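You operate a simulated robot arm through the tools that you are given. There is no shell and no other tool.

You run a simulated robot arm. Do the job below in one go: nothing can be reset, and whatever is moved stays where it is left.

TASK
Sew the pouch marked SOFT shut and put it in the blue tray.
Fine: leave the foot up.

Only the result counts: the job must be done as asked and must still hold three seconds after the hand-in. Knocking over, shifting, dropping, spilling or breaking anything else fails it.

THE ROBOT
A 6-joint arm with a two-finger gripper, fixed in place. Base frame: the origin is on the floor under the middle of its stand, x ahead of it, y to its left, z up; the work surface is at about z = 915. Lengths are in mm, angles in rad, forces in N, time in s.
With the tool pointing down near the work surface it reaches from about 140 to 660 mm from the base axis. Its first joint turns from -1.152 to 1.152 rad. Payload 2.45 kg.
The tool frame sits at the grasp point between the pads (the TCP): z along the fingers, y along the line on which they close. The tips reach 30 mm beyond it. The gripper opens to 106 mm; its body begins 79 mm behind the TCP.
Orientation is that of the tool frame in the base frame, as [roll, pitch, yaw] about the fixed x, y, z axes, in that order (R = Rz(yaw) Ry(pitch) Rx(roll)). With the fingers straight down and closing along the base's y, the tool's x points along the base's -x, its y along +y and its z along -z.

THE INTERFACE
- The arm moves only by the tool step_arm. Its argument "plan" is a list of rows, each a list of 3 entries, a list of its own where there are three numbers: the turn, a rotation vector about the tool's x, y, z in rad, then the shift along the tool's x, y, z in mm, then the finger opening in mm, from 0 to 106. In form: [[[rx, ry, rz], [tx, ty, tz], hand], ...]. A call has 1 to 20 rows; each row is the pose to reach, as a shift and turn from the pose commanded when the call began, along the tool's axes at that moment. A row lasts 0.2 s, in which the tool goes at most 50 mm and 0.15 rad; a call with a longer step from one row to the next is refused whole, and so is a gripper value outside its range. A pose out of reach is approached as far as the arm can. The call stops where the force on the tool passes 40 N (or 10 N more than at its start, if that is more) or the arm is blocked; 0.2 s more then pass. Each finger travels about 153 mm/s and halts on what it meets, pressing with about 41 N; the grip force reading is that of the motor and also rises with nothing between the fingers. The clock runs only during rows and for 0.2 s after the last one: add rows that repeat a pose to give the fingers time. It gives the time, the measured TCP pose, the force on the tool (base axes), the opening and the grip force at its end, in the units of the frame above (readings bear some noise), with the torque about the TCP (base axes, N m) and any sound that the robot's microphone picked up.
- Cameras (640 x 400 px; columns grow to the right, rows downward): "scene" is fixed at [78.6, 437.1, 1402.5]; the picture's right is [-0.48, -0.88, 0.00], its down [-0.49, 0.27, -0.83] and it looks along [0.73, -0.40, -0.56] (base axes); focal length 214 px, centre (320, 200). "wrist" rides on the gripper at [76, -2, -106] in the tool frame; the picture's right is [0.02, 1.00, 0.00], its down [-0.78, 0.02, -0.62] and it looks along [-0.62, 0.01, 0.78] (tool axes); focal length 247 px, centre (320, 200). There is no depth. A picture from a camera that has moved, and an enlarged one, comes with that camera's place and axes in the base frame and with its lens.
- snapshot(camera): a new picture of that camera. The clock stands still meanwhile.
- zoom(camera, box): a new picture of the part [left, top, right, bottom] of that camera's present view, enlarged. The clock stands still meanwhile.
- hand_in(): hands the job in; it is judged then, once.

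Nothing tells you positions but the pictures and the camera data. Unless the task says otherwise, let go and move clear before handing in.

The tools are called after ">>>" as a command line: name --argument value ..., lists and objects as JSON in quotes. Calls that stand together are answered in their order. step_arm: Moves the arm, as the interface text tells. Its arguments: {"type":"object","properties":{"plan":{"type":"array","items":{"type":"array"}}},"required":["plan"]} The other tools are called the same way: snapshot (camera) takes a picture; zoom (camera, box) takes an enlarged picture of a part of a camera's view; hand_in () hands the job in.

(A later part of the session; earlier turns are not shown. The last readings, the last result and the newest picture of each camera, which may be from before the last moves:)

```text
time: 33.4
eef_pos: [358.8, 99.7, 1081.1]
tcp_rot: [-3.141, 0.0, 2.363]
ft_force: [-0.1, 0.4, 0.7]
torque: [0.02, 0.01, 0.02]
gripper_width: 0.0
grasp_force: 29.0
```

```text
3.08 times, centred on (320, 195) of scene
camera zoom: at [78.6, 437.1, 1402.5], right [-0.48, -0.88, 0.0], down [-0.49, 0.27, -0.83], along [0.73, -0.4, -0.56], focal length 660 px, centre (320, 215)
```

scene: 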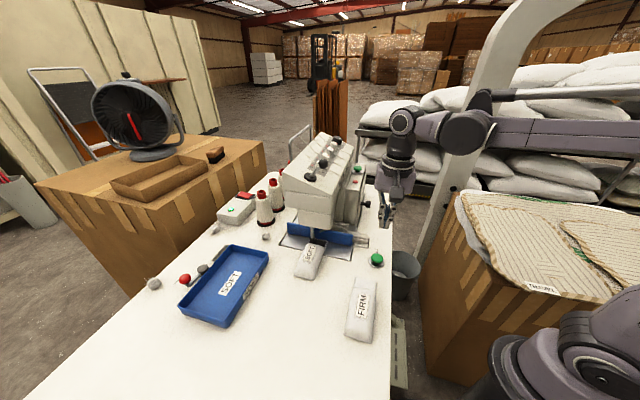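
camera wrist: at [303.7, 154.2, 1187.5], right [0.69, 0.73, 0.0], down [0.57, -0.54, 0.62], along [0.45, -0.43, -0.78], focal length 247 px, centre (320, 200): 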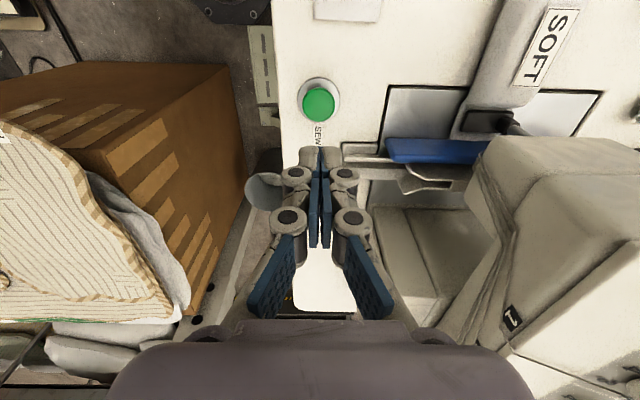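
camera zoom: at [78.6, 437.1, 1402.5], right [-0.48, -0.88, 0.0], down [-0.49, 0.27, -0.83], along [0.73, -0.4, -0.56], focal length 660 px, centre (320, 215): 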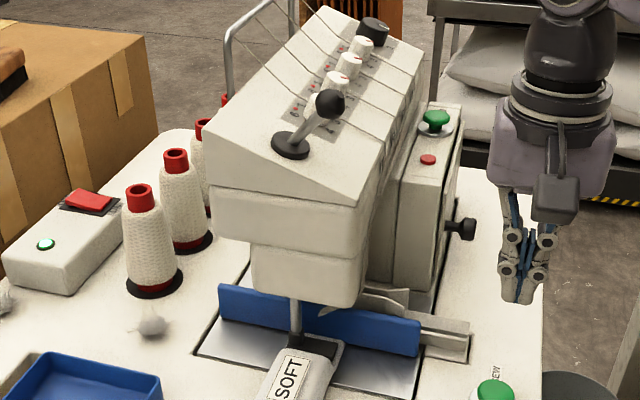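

The lever and foot stayed put. The button is almost right below the tip; I'll descend to just above it, then press in small steps.

>>> step_arm --plan '[[[0, 0, 0], [-1.9, 0, 36], 0], [[0, 0, 0], [-1.9, 0, 72], 0], [[0, 0, 0], [-1.9, 0, 95], 0], [[0, 0, 0], [-1.9, 0, 108], 0], [[0, 0, 0], [-1.9, 0, 108], 0]]'

>>> zoom --camera "wrist" --box '[260, 80, 380, 200]'

>>> zoom --camera "scene" --box '[340, 220, 410, 290]'

```text
time: 34.6
eef_pos: [364.1, 99.4, 971.3]
tcp_rot: [3.141, 0.002, 2.361]
ft_force: [-0.3, 1.0, -0.2]
torque: [0.01, -0.02, 0.03]
gripper_width: 0.3
grasp_force: 28.2
```

```text
3.33 times, centred on (320, 140) of wrist
camera zoom: at [308.0, 152.7, 1078.1], right [0.69, 0.73, 0.0], down [0.57, -0.54, 0.62], along [0.45, -0.43, -0.78], focal length 823 px, centre (320, 400)
```

zoom: 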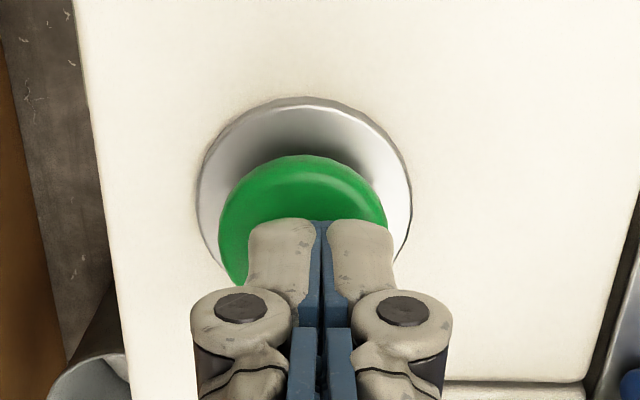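

```text
5.71 times, centred on (375, 255) of scene
camera zoom: at [78.6, 437.1, 1402.5], right [-0.48, -0.88, 0.0], down [-0.49, 0.27, -0.83], along [0.73, -0.4, -0.56], focal length 1226 px, centre (6, -114)
```

zoom: 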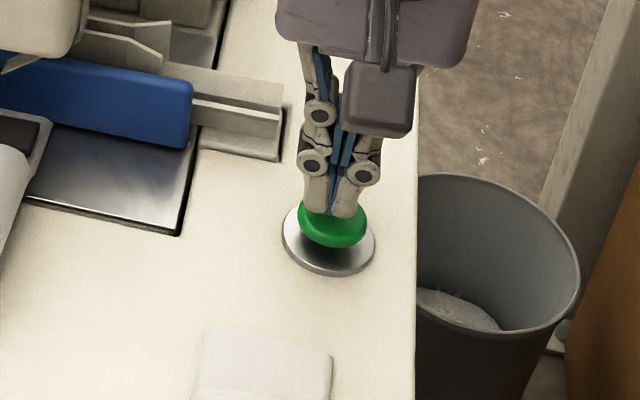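

The closed tips are right over the SEW button, ~4 mm off centre. I'll correct that and press down step by step.

>>> step_arm --plan '[[[0, 0, 0], [4, -3.5, 0], 0], [[0, 0, 0], [4, -3.5, 2], 0], [[0, 0, 0], [4, -3.5, 4], 0], [[0, 0, 0], [4, -3.5, 6], 0], [[0, 0, 0], [4, -3.5, 8], 0]]'

>>> zoom --camera "wrist" --box '[260, 80, 380, 200]'

>>> zoom --camera "scene" --box '[340, 220, 410, 290]'

```text
time: 35.8
eef_pos: [359.3, 98.2, 964.1]
tcp_rot: [-3.141, 0.001, 2.362]
ft_force: [-0.3, 0.1, -0.4]
torque: [0.01, 0.01, 0.0]
gripper_width: 0.0
grasp_force: 28.4
```

```text
3.33 times, centred on (320, 140) of wrist
camera zoom: at [303.1, 151.9, 1070.6], right [0.69, 0.73, 0.0], down [0.57, -0.54, 0.62], along [0.45, -0.43, -0.78], focal length 823 px, centre (320, 400)
```

zoom: 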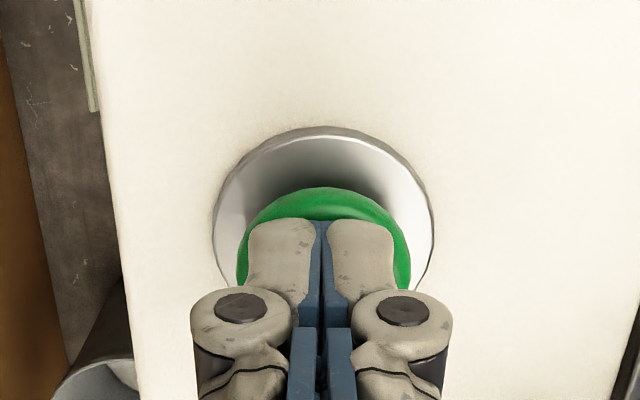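

```text
5.71 times, centred on (375, 255) of scene
camera zoom: at [78.6, 437.1, 1402.5], right [-0.48, -0.88, 0.0], down [-0.49, 0.27, -0.83], along [0.73, -0.4, -0.56], focal length 1226 px, centre (6, -114)
```

zoom: 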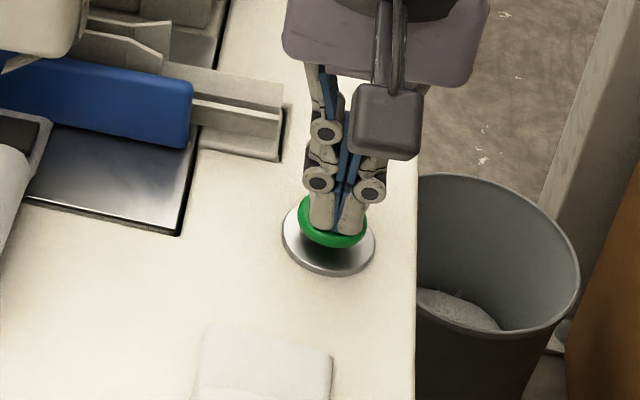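

Centred on the button, no contact yet. Continuing downward in small steps.

>>> step_arm --plan '[[[0, 0, 0], [0, 0, 1.5], 0], [[0, 0, 0], [0, 0, 3], 0], [[0, 0, 0], [0, 0, 4.5], 0], [[0, 0, 0], [0, 0, 6], 0], [[0, 0, 0], [0, 0, 6], 0]]'

>>> zoom --camera "scene" --box '[340, 220, 410, 290]'

```text
time: 37.0
eef_pos: [358.2, 97.9, 958.9]
tcp_rot: [3.141, 0.003, 2.361]
ft_force: [1.4, -0.4, 1.6]
torque: [-0.01, -0.02, -0.03]
gripper_width: 6.1
grasp_force: 28.7
```

```text
5.71 times, centred on (375, 255) of scene
camera zoom: at [78.6, 437.1, 1402.5], right [-0.48, -0.88, 0.0], down [-0.49, 0.27, -0.83], along [0.73, -0.4, -0.56], focal length 1226 px, centre (6, -114)
```

zoom: 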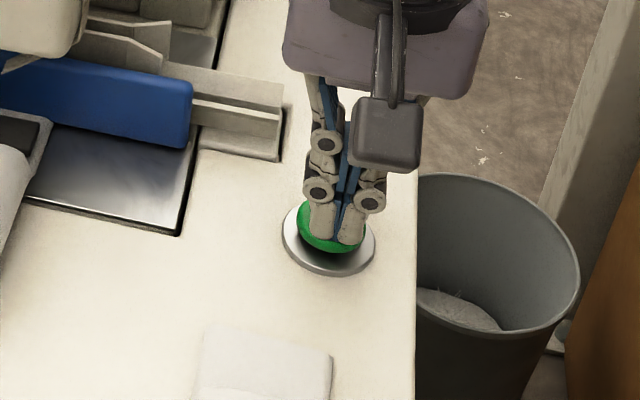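

The dome is wedging the two fingertips apart instead of going down. I'll rise, shift so a single fingertip is centred on the button, and press again.

>>> step_arm --plan '[[[0, 0, 0], [0, 0, -6], 0], [[0, 0, 0], [0, 0, -12], 0], [[0, 0, 0], [0, 9.5, -12], 0], [[0, 0, 0], [0, 9.5, -7], 0], [[0, 0, 0], [0, 9.5, -4], 0], [[0, 0, 0], [0, 9.5, -1], 0], [[0, 0, 0], [0, 9.5, -1], 0]]'

>>> zoom --camera "wrist" --box '[260, 80, 380, 200]'

>>> zoom --camera "scene" --box '[340, 220, 410, 290]'

```text
time: 38.6
eef_pos: [366.4, 106.2, 959.8]
tcp_rot: [3.141, 0.003, 2.363]
ft_force: [-0.4, 0.3, 1.7]
torque: [0.03, 0.02, 0.02]
gripper_width: 6.3
grasp_force: 28.6
```

```text
3.33 times, centred on (320, 140) of wrist
camera zoom: at [309.2, 159.1, 1065.6], right [0.69, 0.73, 0.0], down [0.57, -0.54, 0.62], along [0.45, -0.43, -0.78], focal length 823 px, centre (320, 400)
```

zoom: 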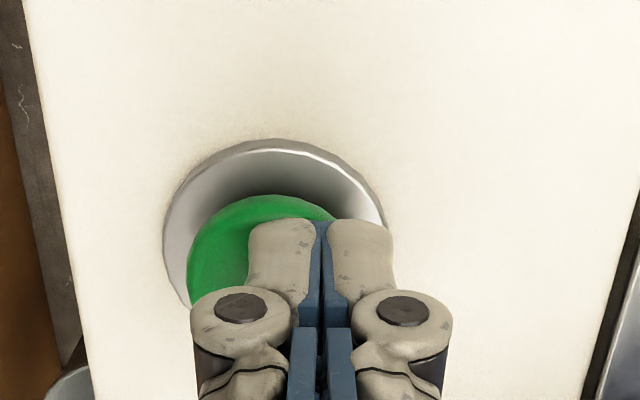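

```text
5.71 times, centred on (375, 255) of scene
camera zoom: at [78.5, 437.1, 1402.5], right [-0.48, -0.88, 0.0], down [-0.49, 0.27, -0.83], along [0.73, -0.4, -0.56], focal length 1226 px, centre (6, -114)
```

zoom: 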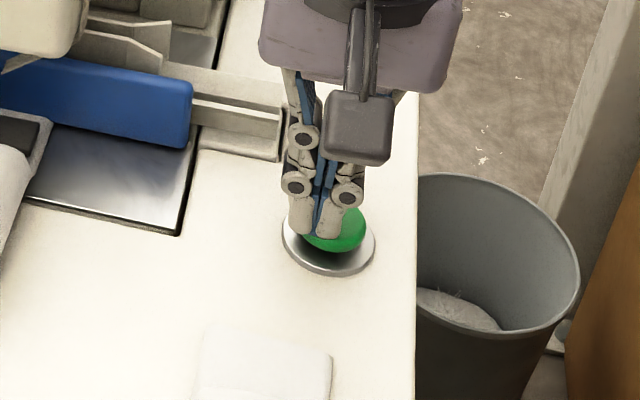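

One fingertip is now over the button's centre. Pressing further down.

>>> step_arm --plan '[[[0, 0, 0], [0, 0, 1.5], 0], [[0, 0, 0], [0, 0, 3], 0], [[0, 0, 0], [0, 0, 4.5], 0], [[0, 0, 0], [0, 0, 4.5], 0]]'

>>> zoom --camera "scene" --box '[340, 220, 410, 290]'

>>> zoom --camera "wrist" --box '[260, 80, 380, 200]'

```text
time: 39.6
eef_pos: [363.5, 105.4, 956.4]
tcp_rot: [3.141, 0.002, 2.363]
ft_force: [2.2, 1.4, 8.0]
torque: [0.04, -0.06, 0.01]
gripper_width: 6.1
grasp_force: 28.4
```

```text
5.71 times, centred on (375, 255) of scene
camera zoom: at [78.5, 437.1, 1402.5], right [-0.48, -0.88, 0.0], down [-0.49, 0.27, -0.83], along [0.73, -0.4, -0.56], focal length 1226 px, centre (6, -114)
```

zoom: 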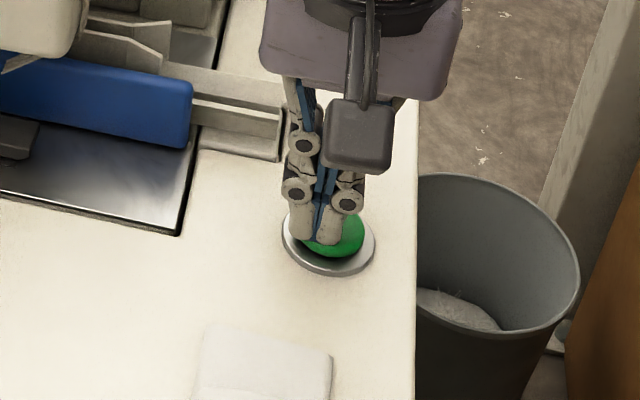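

```text
3.33 times, centred on (320, 140) of wrist
camera zoom: at [308.5, 158.6, 1061.5], right [0.69, 0.73, 0.0], down [0.57, -0.54, 0.62], along [0.45, -0.43, -0.78], focal length 823 px, centre (320, 400)
```

zoom: 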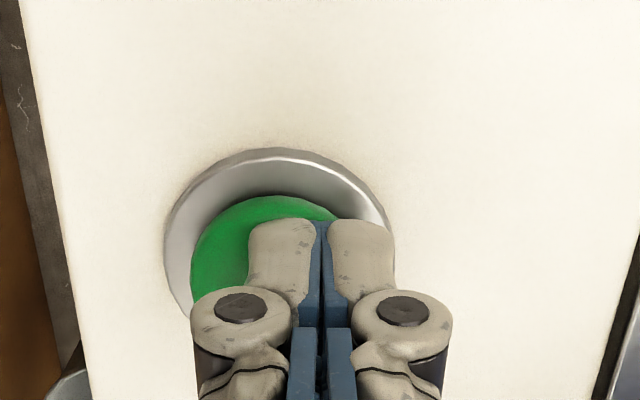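

The button is down (8 N), and it looks like the pouch has shifted at the machine. Checking the whole scene right away.

>>> snapshot --camera "scene"

>>> zoom --camera "scene" --box '[250, 180, 390, 300]'

```text
taken
```

scene: 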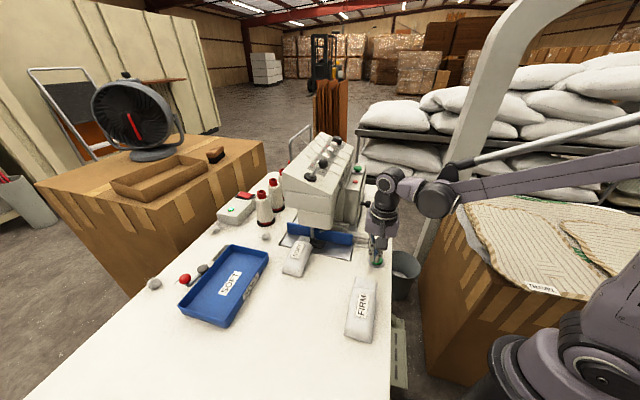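

```text
3.33 times, centred on (320, 240) of scene
camera zoom: at [78.5, 437.1, 1402.5], right [-0.48, -0.88, 0.0], down [-0.49, 0.27, -0.83], along [0.73, -0.4, -0.56], focal length 715 px, centre (320, 67)
```

zoom: 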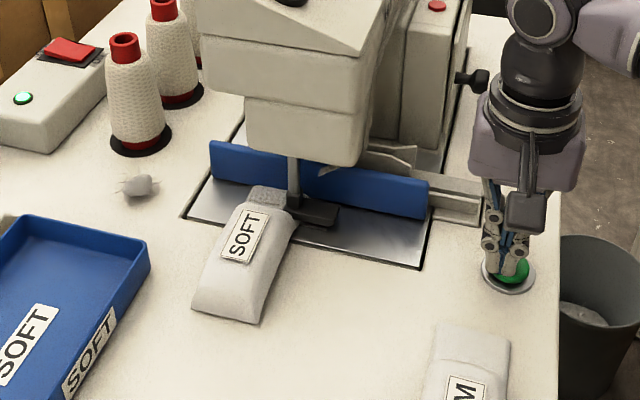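

While the button is held, the machine feeds the pouch to the left under the foot; it has already run past its right edge. I'll let go of the button and inspect the seam.

>>> step_arm --plan '[[[0, 0, 0], [0, 0, -10], 0], [[0, 0, 0], [0, 0, -40], 0], [[0, 0, 0], [0, 0, -80], 0], [[0, 0, 0], [0, 0, -80], 0]]'

>>> zoom --camera "scene" --box '[285, 215, 355, 275]'

>>> zoom --camera "scene" --box '[285, 225, 325, 255]'

>>> snapshot --camera "wrist"

```text
time: 40.6
eef_pos: [365.7, 106.8, 1034.5]
tcp_rot: [3.141, 0.002, 2.361]
ft_force: [-0.8, -0.8, 1.0]
torque: [-0.06, 0.0, 0.0]
gripper_width: 0.3
grasp_force: 28.8
```

```text
6.67 times, centred on (320, 245) of scene
camera zoom: at [78.6, 437.1, 1402.5], right [-0.48, -0.88, 0.0], down [-0.49, 0.27, -0.83], along [0.73, -0.4, -0.56], focal length 1430 px, centre (320, -100)
```

zoom: 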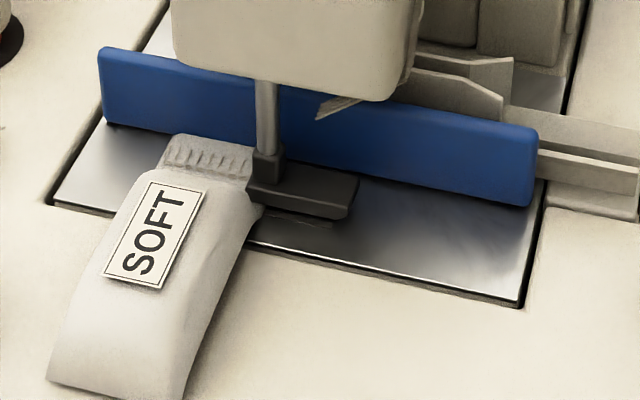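

```text
13.33 times, centred on (305, 240) of scene
camera zoom: at [78.6, 437.1, 1402.5], right [-0.48, -0.88, 0.0], down [-0.49, 0.27, -0.83], along [0.73, -0.4, -0.56], focal length 2860 px, centre (520, -333)
```

zoom: 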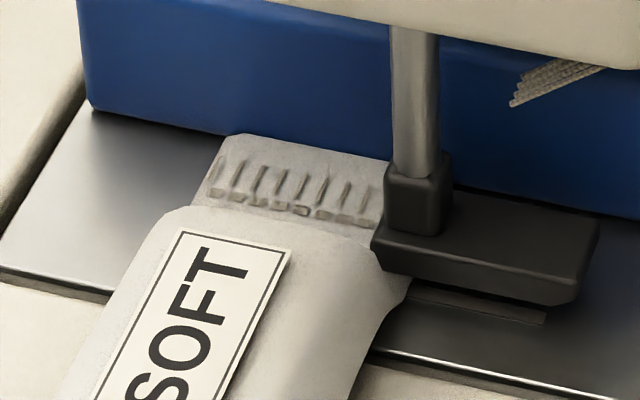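

```text
taken
camera wrist: at [309.8, 160.2, 1140.6], right [0.69, 0.73, 0.0], down [0.57, -0.54, 0.62], along [0.45, -0.43, -0.78], focal length 247 px, centre (320, 200)
```

wrist: 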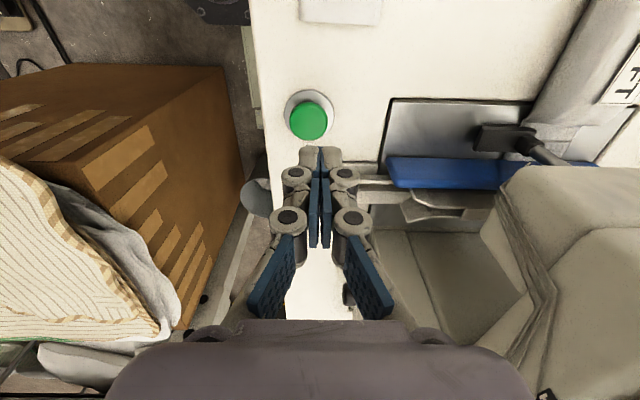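

Stitches are visible across the flap from its left edge up to the foot; the last ~13 mm on the right is hidden under the foot and may not be sewn yet. I'll press SEW once more for a moment to run the seam off the edge.

>>> step_arm --plan '[[[0, 0, 0], [0, 0, 35], 0], [[0, 0, 0], [0, 0, 65], 0], [[0, 0, 0], [0, 0, 74], 0], [[0, 0, 0], [0, 0, 78], 0], [[0, 0, 0], [0, 0, 80], 0], [[0, 0, 0], [0, 0, 80], 0], [[0, 0, 0], [0, 0, 80], 0], [[0, 0, 0], [0, 0, 70], 0], [[0, 0, 0], [0, 0, 40], 0]]'

>>> zoom --camera "scene" --box '[270, 205, 350, 275]'

>>> zoom --camera "scene" --box '[275, 225, 325, 255]'

```text
time: 42.6
eef_pos: [362.6, 106.0, 996.7]
tcp_rot: [-3.141, 0.003, 2.361]
ft_force: [0.4, 0.6, 0.8]
torque: [0.02, 0.01, -0.01]
gripper_width: 0.0
grasp_force: 28.8
```

```text
5.71 times, centred on (310, 240) of scene
camera zoom: at [78.5, 437.1, 1402.5], right [-0.48, -0.88, 0.0], down [-0.49, 0.27, -0.83], along [0.73, -0.4, -0.56], focal length 1226 px, centre (377, -29)
```

zoom: 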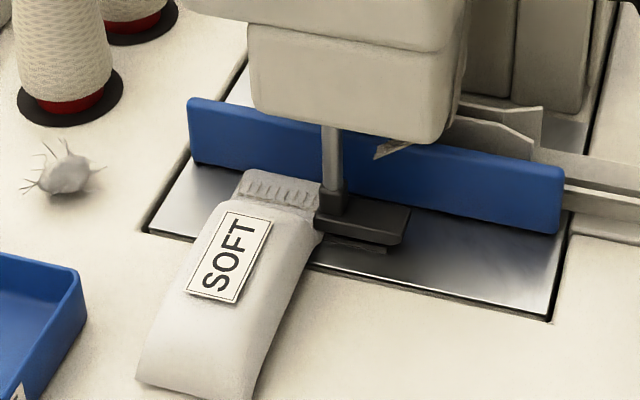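

```text
12.80 times, centred on (300, 240) of scene
camera zoom: at [78.5, 437.1, 1402.5], right [-0.48, -0.88, 0.0], down [-0.49, 0.27, -0.83], along [0.73, -0.4, -0.56], focal length 2745 px, centre (576, -312)
```

zoom: 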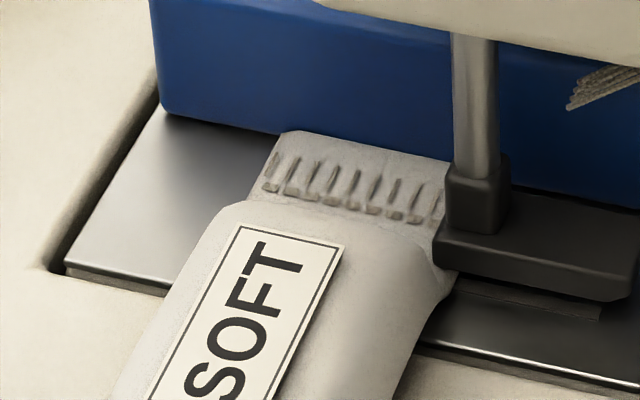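

The pouch did not feed any further on the second press, so the machine seems to consider the seam finished. I'll go back to the lever (ball now ≈ (496, 200, 1187)) to raise the foot and inspect the whole seam.

>>> step_arm --plan '[[[0, 0, 0], [0, 0, -40], 0], [[0, 0, 0], [0, 0, -80], 0], [[0, 0, 0], [0, 0, -120], 0], [[0, 0, 0], [0, 0, -155], 0], [[0, 0, 0], [0, 0, -189], 0], [[-0.04, -0.034, -0.003], [14, 35, -189], 10], [[-0.08, -0.068, -0.007], [27, 69, -189], 30], [[-0.12, -0.102, -0.01], [41, 104, -189], 50], [[-0.16, -0.136, -0.014], [55, 138, -189], 65], [[-0.2, -0.17, -0.017], [68.3, 172.7, -189], 72], [[-0.2, -0.17, -0.017], [68.3, 172.7, -189], 72]]'

>>> snapshot --camera "wrist"

>>> zoom --camera "scene" --box '[270, 110, 370, 260]'

```text
time: 45.0
eef_pos: [435.6, 276.7, 1184.9]
tcp_rot: [2.939, 0.174, 2.362]
ft_force: [0.4, -0.1, 1.0]
torque: [0.02, 0.02, -0.01]
gripper_width: 72.1
grasp_force: 0.0
```

```text
taken
camera wrist: at [353.9, 326.8, 1274.0], right [0.65, 0.73, 0.19], down [0.4, -0.55, 0.74], along [0.65, -0.4, -0.65], focal length 247 px, centre (320, 200)
```

wrist: 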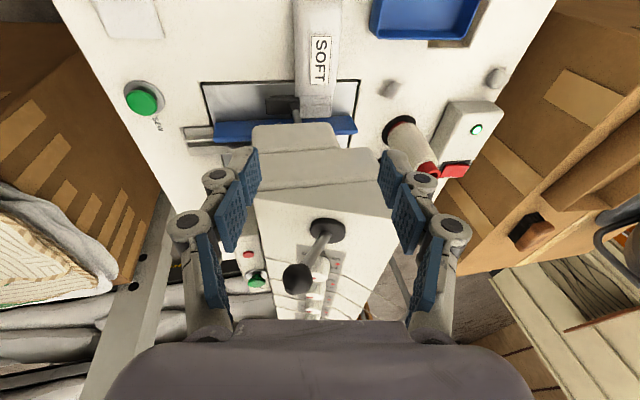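

```text
2.67 times, centred on (320, 185) of scene
camera zoom: at [78.5, 437.1, 1402.5], right [-0.48, -0.88, 0.0], down [-0.49, 0.27, -0.83], along [0.73, -0.4, -0.56], focal length 572 px, centre (320, 240)
```

zoom: 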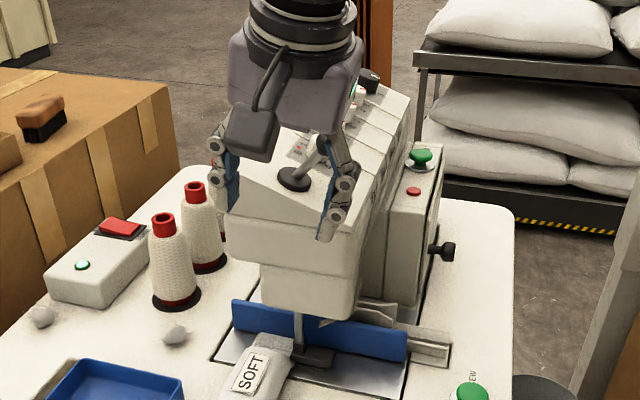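

The lever's ball is between and ahead of the fingers. I'll peek at the seam from this angle and then move in on the lever.

>>> zoom --camera "wrist" --box '[250, 70, 370, 150]'

>>> step_arm --plan '[[[0, 0, 0], [-25, 0, 0], 72], [[0, 0, 0], [-50, 0, 0], 72], [[0, 0, 0], [-72, 0, 0], 72], [[0, 0, 0], [-92, 0, 0], 72], [[0, 0, 0], [-92, 0, 0], 72]]'

>>> zoom --camera "wrist" --box '[220, 100, 420, 320]'

```text
5.00 times, centred on (310, 110) of wrist
camera zoom: at [353.9, 326.8, 1274.0], right [0.65, 0.73, 0.19], down [0.4, -0.55, 0.74], along [0.65, -0.4, -0.65], focal length 1235 px, centre (370, 650)
```

zoom: 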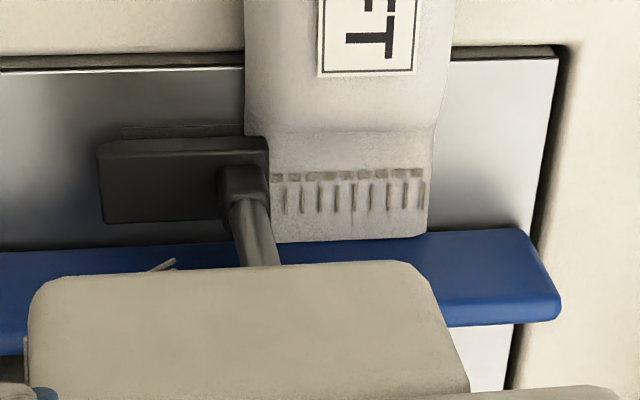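

```text
time: 46.2
eef_pos: [502.4, 209.6, 1199.6]
tcp_rot: [2.939, 0.171, 2.361]
ft_force: [-0.2, 1.0, 0.6]
torque: [-0.05, -0.02, 0.0]
gripper_width: 71.7
grasp_force: 0.2
```

```text
1.82 times, centred on (320, 210) of wrist
camera zoom: at [419.7, 260.5, 1289.2], right [0.65, 0.74, 0.19], down [0.4, -0.55, 0.74], along [0.65, -0.4, -0.65], focal length 449 px, centre (320, 182)
```

zoom: 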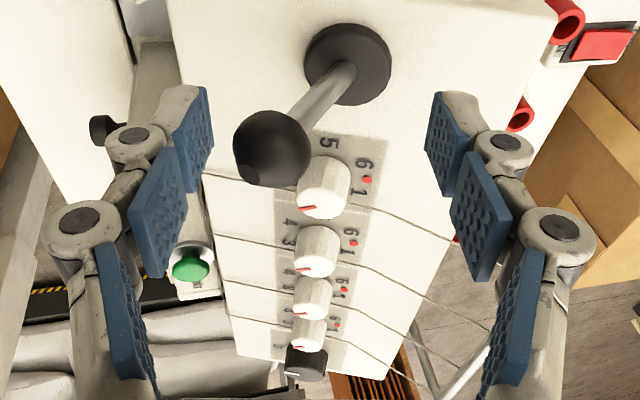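

Ball is straddled. I'll push it back to the left to raise the foot.

>>> step_arm --plan '[[[0, 0, 0], [0, 8, 0], 72], [[0, 0, 0], [0, 16, 0], 72], [[0, 0, 0], [0, 24, 0], 72], [[0, 0, 0], [0, 32, 0], 72], [[0, 0, 0], [0, 40, 0], 72], [[0, 0, 0], [0, 47, 0], 72], [[0, 0, 0], [0, 54, 0], 72], [[0, 0, 0], [0, 54, 0], 72]]'

>>> zoom --camera "wrist" --box '[220, 100, 420, 320]'

>>> zoom --camera "scene" --box '[260, 120, 370, 260]'

```text
time: 48.0
eef_pos: [538.0, 251.2, 1209.2]
tcp_rot: [2.941, 0.171, 2.362]
ft_force: [-0.6, 0.3, 0.5]
torque: [0.01, 0.04, -0.01]
gripper_width: 72.4
grasp_force: 0.6
```

```text
1.82 times, centred on (320, 210) of wrist
camera zoom: at [455.1, 302.0, 1298.5], right [0.65, 0.74, 0.19], down [0.4, -0.55, 0.74], along [0.65, -0.4, -0.65], focal length 449 px, centre (320, 182)
```

zoom: 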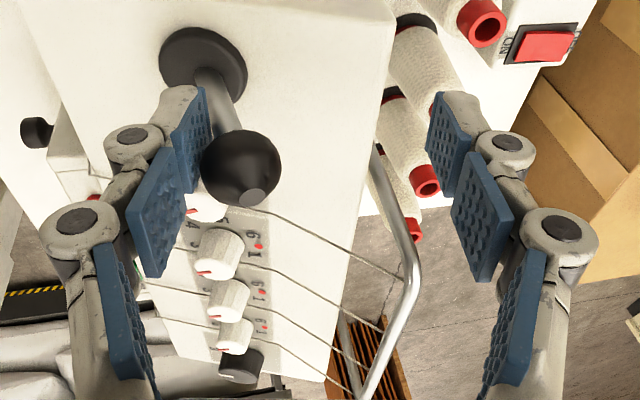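

```text
2.86 times, centred on (315, 190) of scene
camera zoom: at [78.5, 437.1, 1402.5], right [-0.48, -0.88, 0.0], down [-0.49, 0.27, -0.83], along [0.73, -0.4, -0.56], focal length 613 px, centre (334, 229)
```

zoom: 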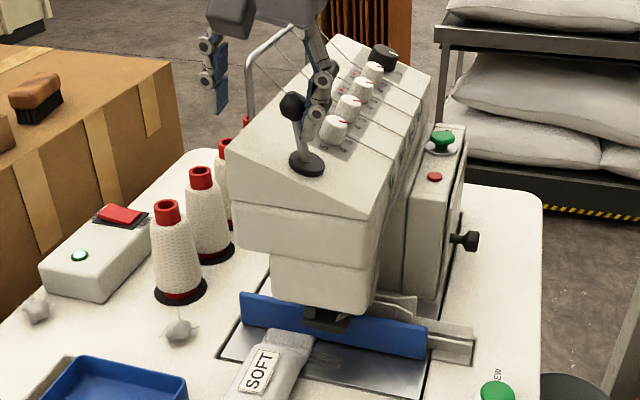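

The foot is up again. Now a close look at the whole seam.

>>> zoom --camera "scene" --box '[280, 225, 340, 260]'

>>> zoom --camera "scene" --box '[260, 215, 360, 290]'

```text
10.67 times, centred on (310, 242) of scene
camera zoom: at [78.5, 437.1, 1402.5], right [-0.48, -0.88, 0.0], down [-0.49, 0.27, -0.83], along [0.73, -0.4, -0.56], focal length 2288 px, centre (427, -253)
```

zoom: 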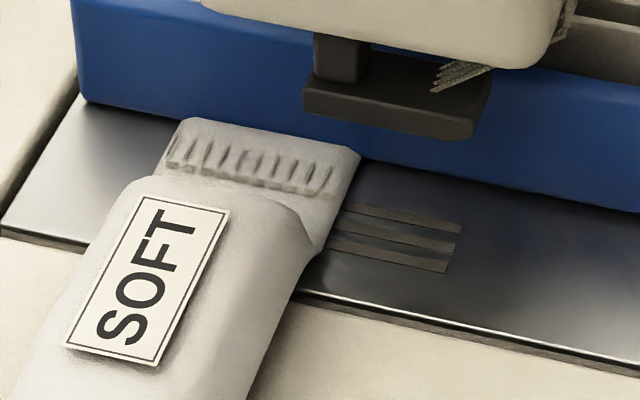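

```text
5.33 times, centred on (310, 252) of scene
camera zoom: at [78.5, 437.1, 1402.5], right [-0.48, -0.88, 0.0], down [-0.49, 0.27, -0.83], along [0.73, -0.4, -0.56], focal length 1144 px, centre (373, -80)
```

zoom: 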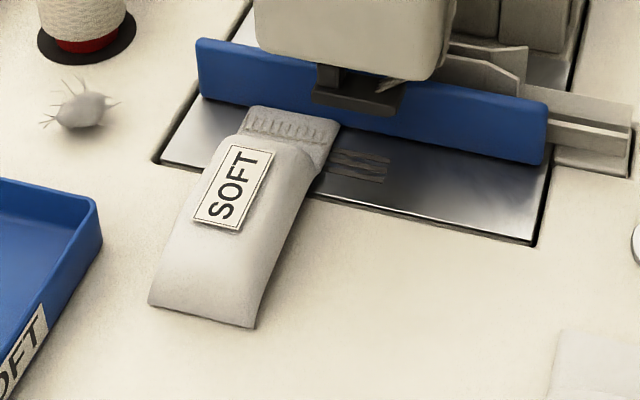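

The stitches run across the whole flap width and the foot is up. Now I'll back away from the lever and hover over the pouch (grasp point ≈ (475, 303), heading -44°) to check the seam from above and pick it up.

>>> step_arm --plan '[[[0, 0, 0], [0, -5, 0], 72], [[0, 0, 0], [27, -5, 0], 72], [[0, 0, 0], [55, -5, 0], 72], [[0, 0, 0], [83, -5, 0], 72], [[0, 0, 0], [110, -5, 0], 72], [[0.05, 0, 0], [110, -13, 37], 72], [[0.1, 0, 0], [110, -21, 74], 72], [[0.15, 0, 0], [110, -30, 111], 72], [[0.2, 0, 0], [109.2, -37.8, 147.9], 72], [[0.2, 0, 0], [109.2, -37.8, 147.9], 72]]'

>>> snapshot --camera "wrist"

>>> zoom --camera "wrist" --box '[230, 130, 410, 260]'

>>> zoom --camera "scene" --box '[260, 130, 370, 270]'

```text
time: 50.2
eef_pos: [473.4, 300.4, 1036.5]
tcp_rot: [3.141, 0.172, 2.36]
ft_force: [0.6, -0.1, 0.5]
torque: [0.02, 0.0, -0.03]
gripper_width: 72.0
grasp_force: 0.1
```

```text
taken
camera wrist: at [406.5, 366.8, 1128.5], right [0.69, 0.73, 0.0], down [0.48, -0.46, 0.75], along [0.54, -0.52, -0.67], focal length 247 px, centre (320, 200)
```

wrist: 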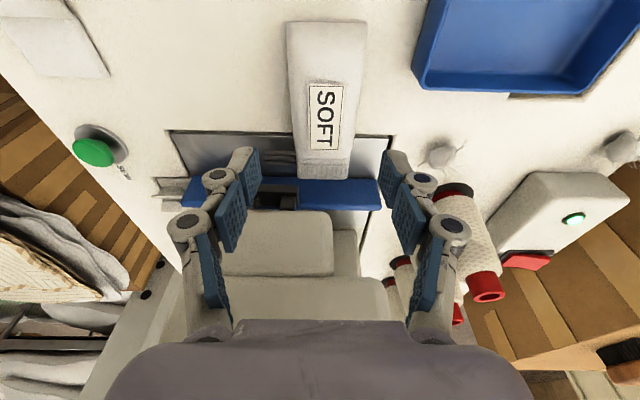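

```text
3.08 times, centred on (320, 195) of wrist
camera zoom: at [406.5, 366.8, 1128.5], right [0.69, 0.73, 0.0], down [0.48, -0.46, 0.75], along [0.54, -0.52, -0.67], focal length 760 px, centre (320, 215)
```

zoom: 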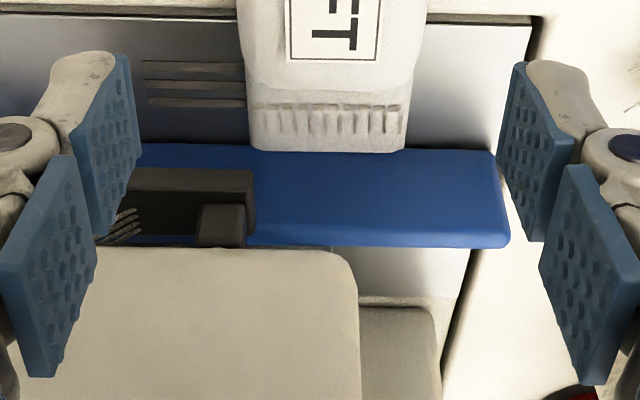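

```text
2.86 times, centred on (315, 200) of scene
camera zoom: at [78.6, 437.1, 1402.5], right [-0.48, -0.88, 0.0], down [-0.49, 0.27, -0.83], along [0.73, -0.4, -0.56], focal length 613 px, centre (334, 200)
```

zoom: 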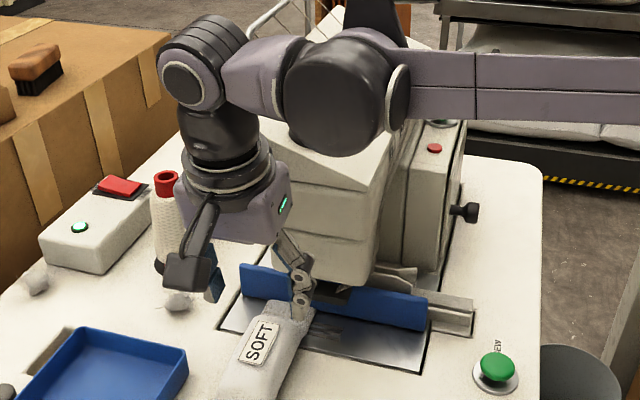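

A tighter look at the seam's ends from above.

>>> zoom --camera "wrist" --box '[288, 145, 358, 190]'

```text
8.89 times, centred on (323, 168) of wrist
camera zoom: at [406.5, 366.8, 1128.5], right [0.69, 0.73, 0.0], down [0.48, -0.46, 0.75], along [0.54, -0.52, -0.67], focal length 2195 px, centre (293, 489)
```

zoom: 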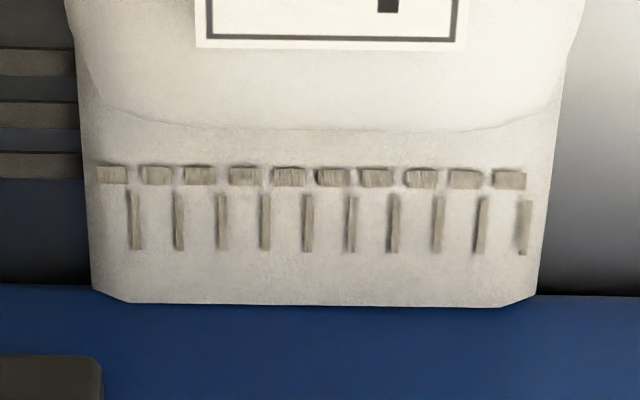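

The seam is complete: ten stitches from edge to edge. I'll align 4 mm to the left and descend to grasp the pouch.

>>> step_arm --plan '[[[0, 0, 0], [1, 4.1, 20], 72], [[0, 0, 0], [4, 4.1, 45], 72], [[0, 0, 0], [7, 4.1, 65], 72], [[0, 0, 0], [9.5, 4.1, 79], 72], [[0, 0, 0], [10.4, 4.1, 84], 72], [[0, 0, 0], [10.4, 4.1, 84], 72]]'

>>> snapshot --camera "wrist"

>>> zoom --camera "wrist" --box '[220, 80, 420, 240]'

```text
time: 51.6
eef_pos: [481.2, 301.3, 955.2]
tcp_rot: [3.14, 0.171, 2.363]
ft_force: [0.5, -0.7, 0.3]
torque: [-0.02, 0.0, -0.01]
gripper_width: 71.8
grasp_force: 0.0
```

```text
taken
camera wrist: at [413.0, 367.6, 1047.9], right [0.69, 0.73, 0.0], down [0.48, -0.46, 0.75], along [0.54, -0.51, -0.67], focal length 247 px, centre (320, 200)
```

wrist: 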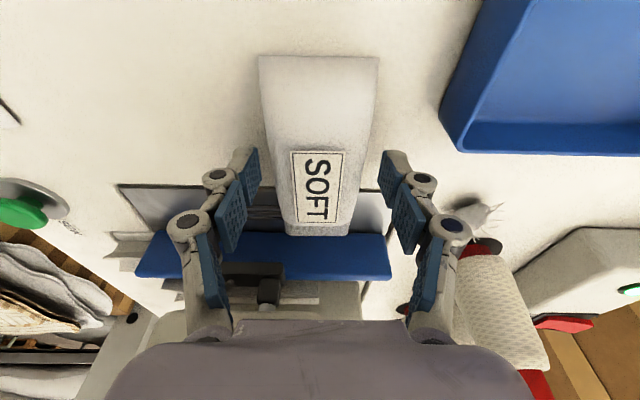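

```text
2.50 times, centred on (320, 160) of wrist
camera zoom: at [413.0, 367.6, 1047.9], right [0.69, 0.73, 0.0], down [0.48, -0.46, 0.75], along [0.54, -0.51, -0.67], focal length 617 px, centre (320, 300)
```

zoom: 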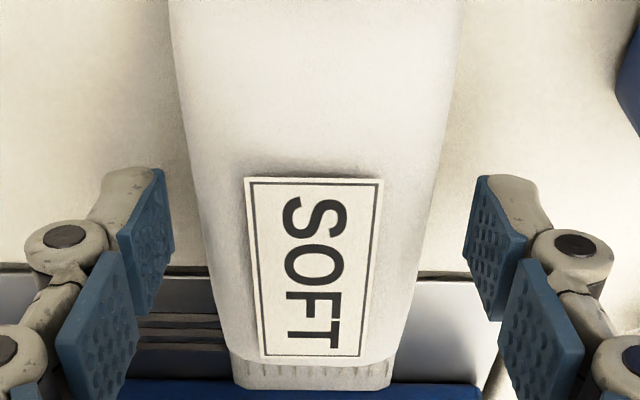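

Aligned within 2 mm. Lowering the last 4 mm and closing the grip.

>>> step_arm --plan '[[[0, 0, 0], [0.4, -1.5, 2.2], 72], [[0, 0, 0], [0.8, -1.5, 4.4], 72], [[0, 0, 0], [0.8, -1.5, 4.4], 66], [[0, 0, 0], [0.8, -1.5, 4.4], 60], [[0, 0, 0], [0.8, -1.5, 4.4], 54], [[0, 0, 0], [0.8, -1.5, 4.4], 54]]'

>>> zoom --camera "wrist" --box '[220, 80, 420, 240]'

```text
time: 53.0
eef_pos: [479.5, 301.1, 953.3]
tcp_rot: [3.141, 0.171, 2.361]
ft_force: [0.2, 0.4, 3.4]
torque: [0.08, -0.01, 0.05]
gripper_width: 56.2
grasp_force: 40.6
```

```text
2.50 times, centred on (320, 160) of wrist
camera zoom: at [411.4, 367.6, 1044.1], right [0.69, 0.73, 0.0], down [0.48, -0.46, 0.75], along [0.54, -0.51, -0.67], focal length 617 px, centre (320, 300)
```

zoom: 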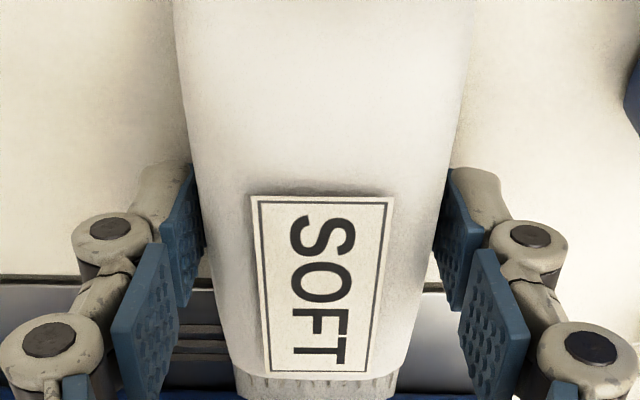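

Pouch gripped. I'll lift it slightly, slide it straight back out from under the foot, then raise it.

>>> step_arm --plan '[[[0, 0, 0], [-0.7, 0, -4], 54], [[0, 0, 0], [-1.35, 0, -7.9], 54], [[0, 0, 0], [14.4, 0, -10.6], 54], [[0, 0, 0], [34.2, 0, -14], 54], [[0, 0, 0], [53.9, 0, -17.3], 54], [[0, 0, 0], [77.5, 0, -21.4], 54], [[0, 0, 0], [73, 0, -46], 54], [[0, 0, 0], [69, 0, -70.7], 54], [[0, 0, 0], [69, 0, -70.7], 54]]'

>>> snapshot --camera "wrist"

>>> snapshot --camera "scene"

```text
time: 55.0
eef_pos: [423.2, 356.8, 1010.8]
tcp_rot: [3.14, 0.171, 2.362]
ft_force: [0.3, 0.3, -0.1]
torque: [0.0, 0.0, -0.02]
gripper_width: 56.4
grasp_force: 41.1
```

```text
taken
camera wrist: at [353.6, 422.0, 1102.7], right [0.69, 0.73, 0.0], down [0.48, -0.46, 0.75], along [0.54, -0.51, -0.67], focal length 247 px, centre (320, 200)
```

wrist: 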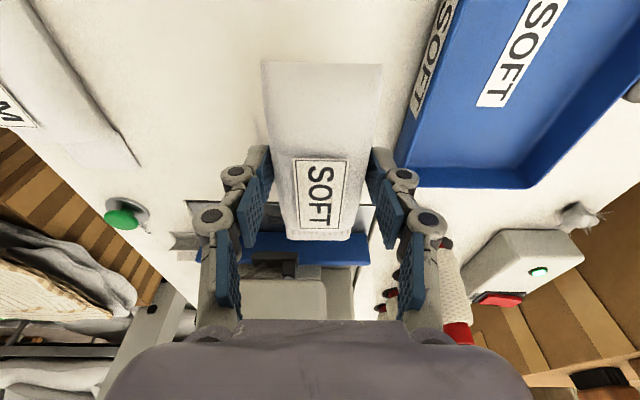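

```text
taken
```

scene: 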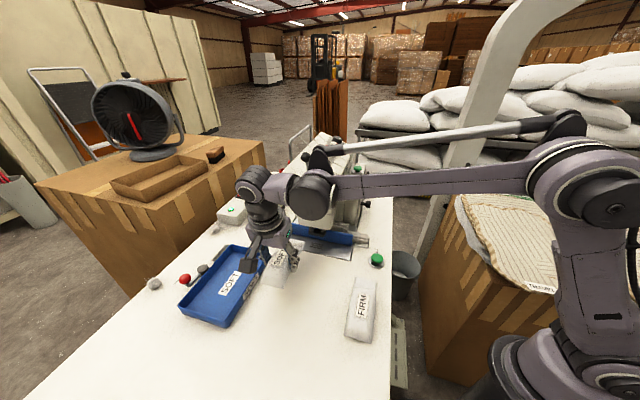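

Pouch is clear of the machine. I'll measure the tray precisely from here before carrying the pouch over.

>>> zoom --camera "wrist" --box '[380, 0, 640, 200]'

>>> zoom --camera "scene" --box '[150, 230, 310, 340]'

```text
2.00 times, centred on (510, 100) of wrist
camera zoom: at [353.6, 422.0, 1102.7], right [0.69, 0.73, 0.0], down [0.48, -0.46, 0.75], along [0.54, -0.51, -0.67], focal length 494 px, centre (-60, 400)
```

zoom: 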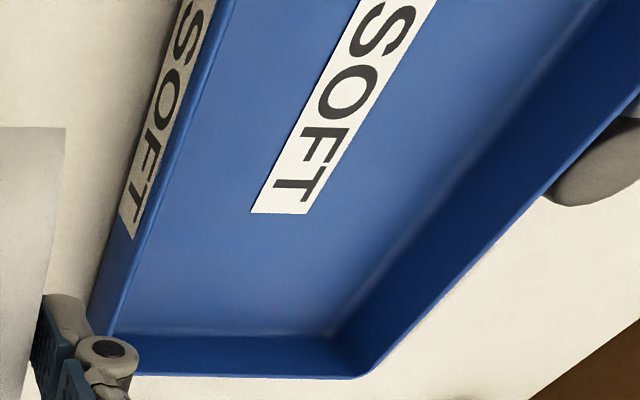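

```text
3.64 times, centred on (230, 285) of scene
camera zoom: at [78.6, 437.1, 1402.5], right [-0.48, -0.88, 0.0], down [-0.49, 0.27, -0.83], along [0.73, -0.4, -0.56], focal length 780 px, centre (647, -109)
```

zoom: 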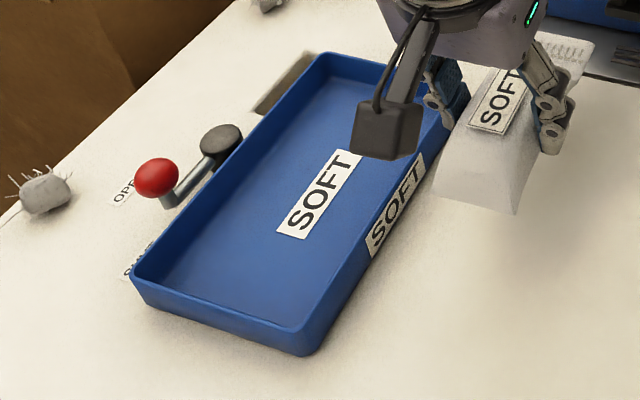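

Tray centre works out at about (490, 473), inner width ~120 mm, heading about -44°. I'll carry the pouch over the tray at height with a slight lean for reach, then check placement before lowering.

>>> step_arm --plan '[[[-0.03, 0, 0], [14, 31, -2.4], 54], [[-0.06, 0, 0], [28, 61.5, -4.8], 54], [[-0.09, 0, 0], [42, 92, -7.2], 54], [[-0.12, 0, 0], [56.3, 122.9, -9.7], 54], [[-0.12, 0, 0], [56.3, 122.9, -9.7], 54]]'

>>> snapshot --camera "wrist"

>>> zoom --camera "scene" --box '[150, 220, 310, 340]'

```text
time: 56.2
eef_pos: [468.3, 487.3, 1010.9]
tcp_rot: [3.019, 0.173, 2.361]
ft_force: [0.1, -0.2, -0.2]
torque: [-0.02, -0.02, -0.02]
gripper_width: 56.6
grasp_force: 41.3
```

```text
taken
camera wrist: at [391.8, 543.6, 1101.2], right [0.67, 0.73, 0.12], down [0.43, -0.51, 0.74], along [0.61, -0.45, -0.66], focal length 247 px, centre (320, 200)
```

wrist: 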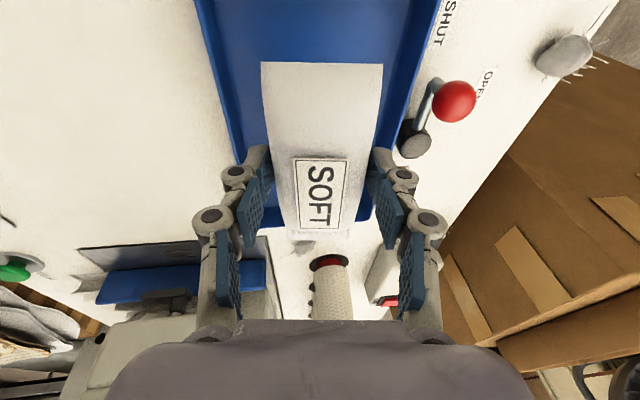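

```text
3.33 times, centred on (230, 280) of scene
camera zoom: at [78.6, 437.1, 1402.5], right [-0.48, -0.88, 0.0], down [-0.49, 0.27, -0.83], along [0.73, -0.4, -0.56], focal length 715 px, centre (620, -67)
```

zoom: 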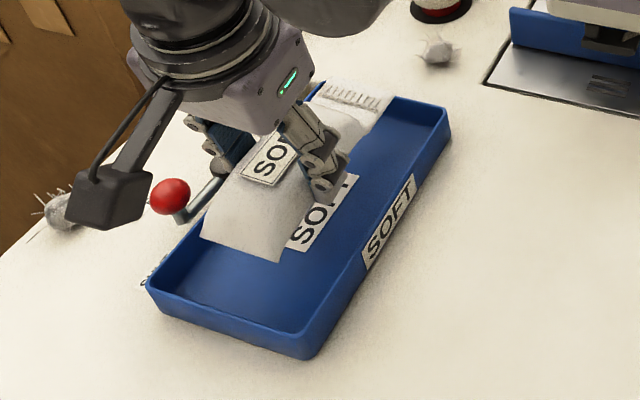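

The pouch is over the tray; it should go ~8 mm further left so both fingers clear the walls when opening. I'll shift and lower most of the way, then check.

>>> step_arm --plan '[[[0, 0, 0], [0, 7.9, 1], 54], [[0, 0, 0], [2.6, 6.1, 15.6], 54], [[0, 0, 0], [5.2, 4.3, 30.3], 54], [[0, 0, 0], [6.6, 3.3, 38], 54], [[0, 0, 0], [6.6, 3.3, 38], 54]]'

>>> snapshot --camera "wrist"

>>> zoom --camera "scene" --box '[150, 220, 310, 340]'

>>> zoom --camera "wrist" --box '[200, 60, 440, 230]'

```text
time: 57.4
eef_pos: [473.1, 493.3, 972.7]
tcp_rot: [3.022, 0.171, 2.364]
ft_force: [-0.4, 0.4, -0.2]
torque: [-0.02, 0.05, 0.02]
gripper_width: 56.0
grasp_force: 41.1
```

```text
taken
camera wrist: at [395.5, 549.2, 1063.5], right [0.67, 0.73, 0.12], down [0.43, -0.51, 0.74], along [0.61, -0.45, -0.66], focal length 247 px, centre (320, 200)
```

wrist: 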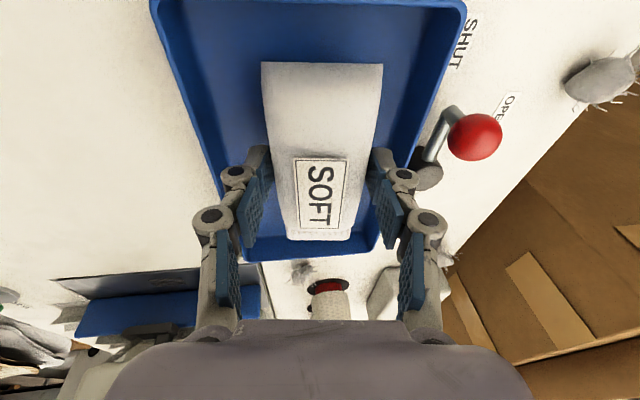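

```text
3.33 times, centred on (230, 280) of scene
camera zoom: at [78.6, 437.1, 1402.5], right [-0.48, -0.88, 0.0], down [-0.49, 0.27, -0.83], along [0.73, -0.4, -0.56], focal length 715 px, centre (620, -67)
```

zoom: 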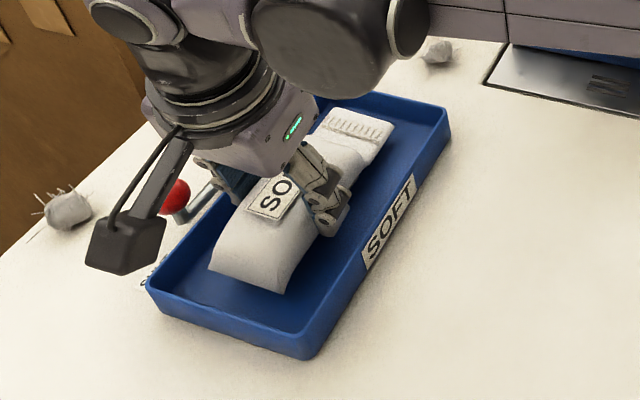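

```text
2.35 times, centred on (320, 145) of wrist
camera zoom: at [395.5, 549.2, 1063.5], right [0.67, 0.73, 0.12], down [0.43, -0.51, 0.74], along [0.61, -0.45, -0.66], focal length 581 px, centre (320, 329)
```

zoom: 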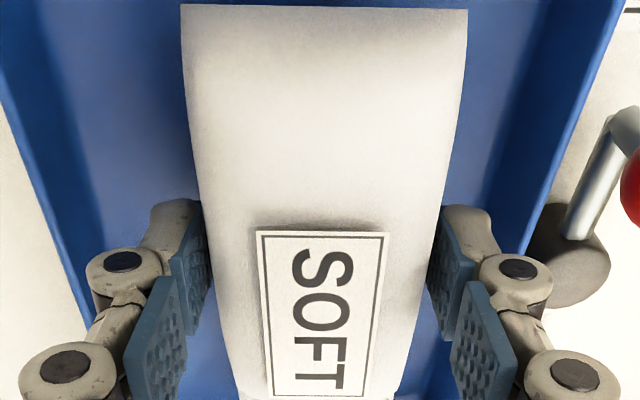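

Well placed within the tray. Lowering the last bit toward the tray floor in small steps.

>>> step_arm --plan '[[[0, 0, 0], [1, 0.3, 5], 54], [[0, 0, 0], [1.7, 0.4, 10], 54], [[0, 0, 0], [2.06, 0.5, 12], 54], [[0, 0, 0], [2.06, 0.5, 12], 54]]'

>>> zoom --camera "scene" --box '[170, 230, 290, 320]'

>>> snapshot --camera "wrist"

```text
time: 58.4
eef_pos: [475.0, 492.6, 960.8]
tcp_rot: [3.021, 0.17, 2.362]
ft_force: [-0.8, -0.2, -0.9]
torque: [0.04, 0.02, 0.02]
gripper_width: 56.6
grasp_force: 40.8
```

```text
4.44 times, centred on (230, 275) of scene
camera zoom: at [78.6, 437.1, 1402.5], right [-0.48, -0.88, 0.0], down [-0.49, 0.27, -0.83], along [0.73, -0.4, -0.56], focal length 953 px, centre (720, -133)
```

zoom: 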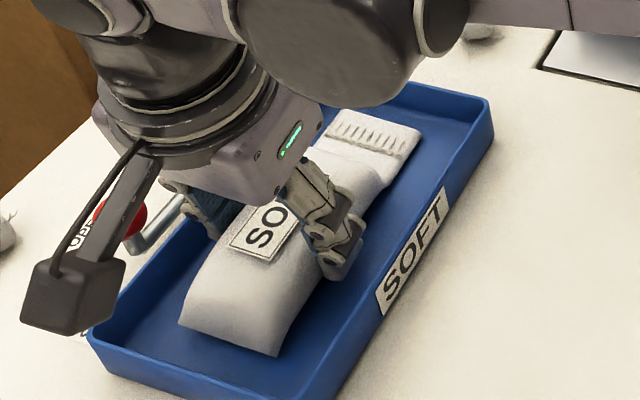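

```text
taken
camera wrist: at [397.8, 549.2, 1051.4], right [0.67, 0.73, 0.12], down [0.43, -0.51, 0.74], along [0.61, -0.45, -0.66], focal length 247 px, centre (320, 200)
```

wrist: 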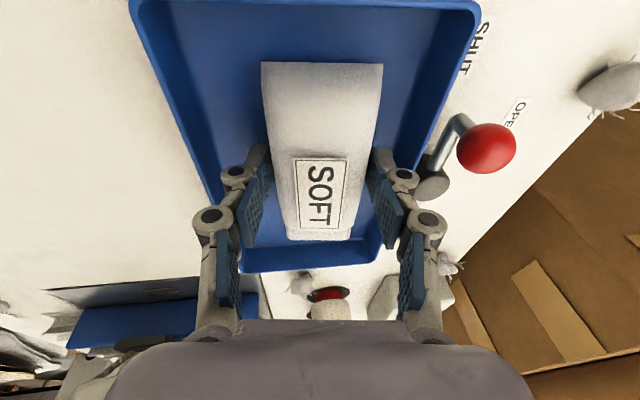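

About 2-3 mm to go. I'll touch down gently and then open the fingers a little.

>>> step_arm --plan '[[[0, 0, 0], [0.17, 0, 1], 54], [[0, 0, 0], [0.34, -0.1, 2], 54], [[0, 0, 0], [0.34, -0.1, 2], 54]]'

```text
time: 59.2
eef_pos: [473.5, 493.1, 959.5]
tcp_rot: [3.018, 0.174, 2.362]
ft_force: [-0.2, 0.6, 5.8]
torque: [-0.31, -0.16, 0.01]
gripper_width: 56.3
grasp_force: 41.7
```

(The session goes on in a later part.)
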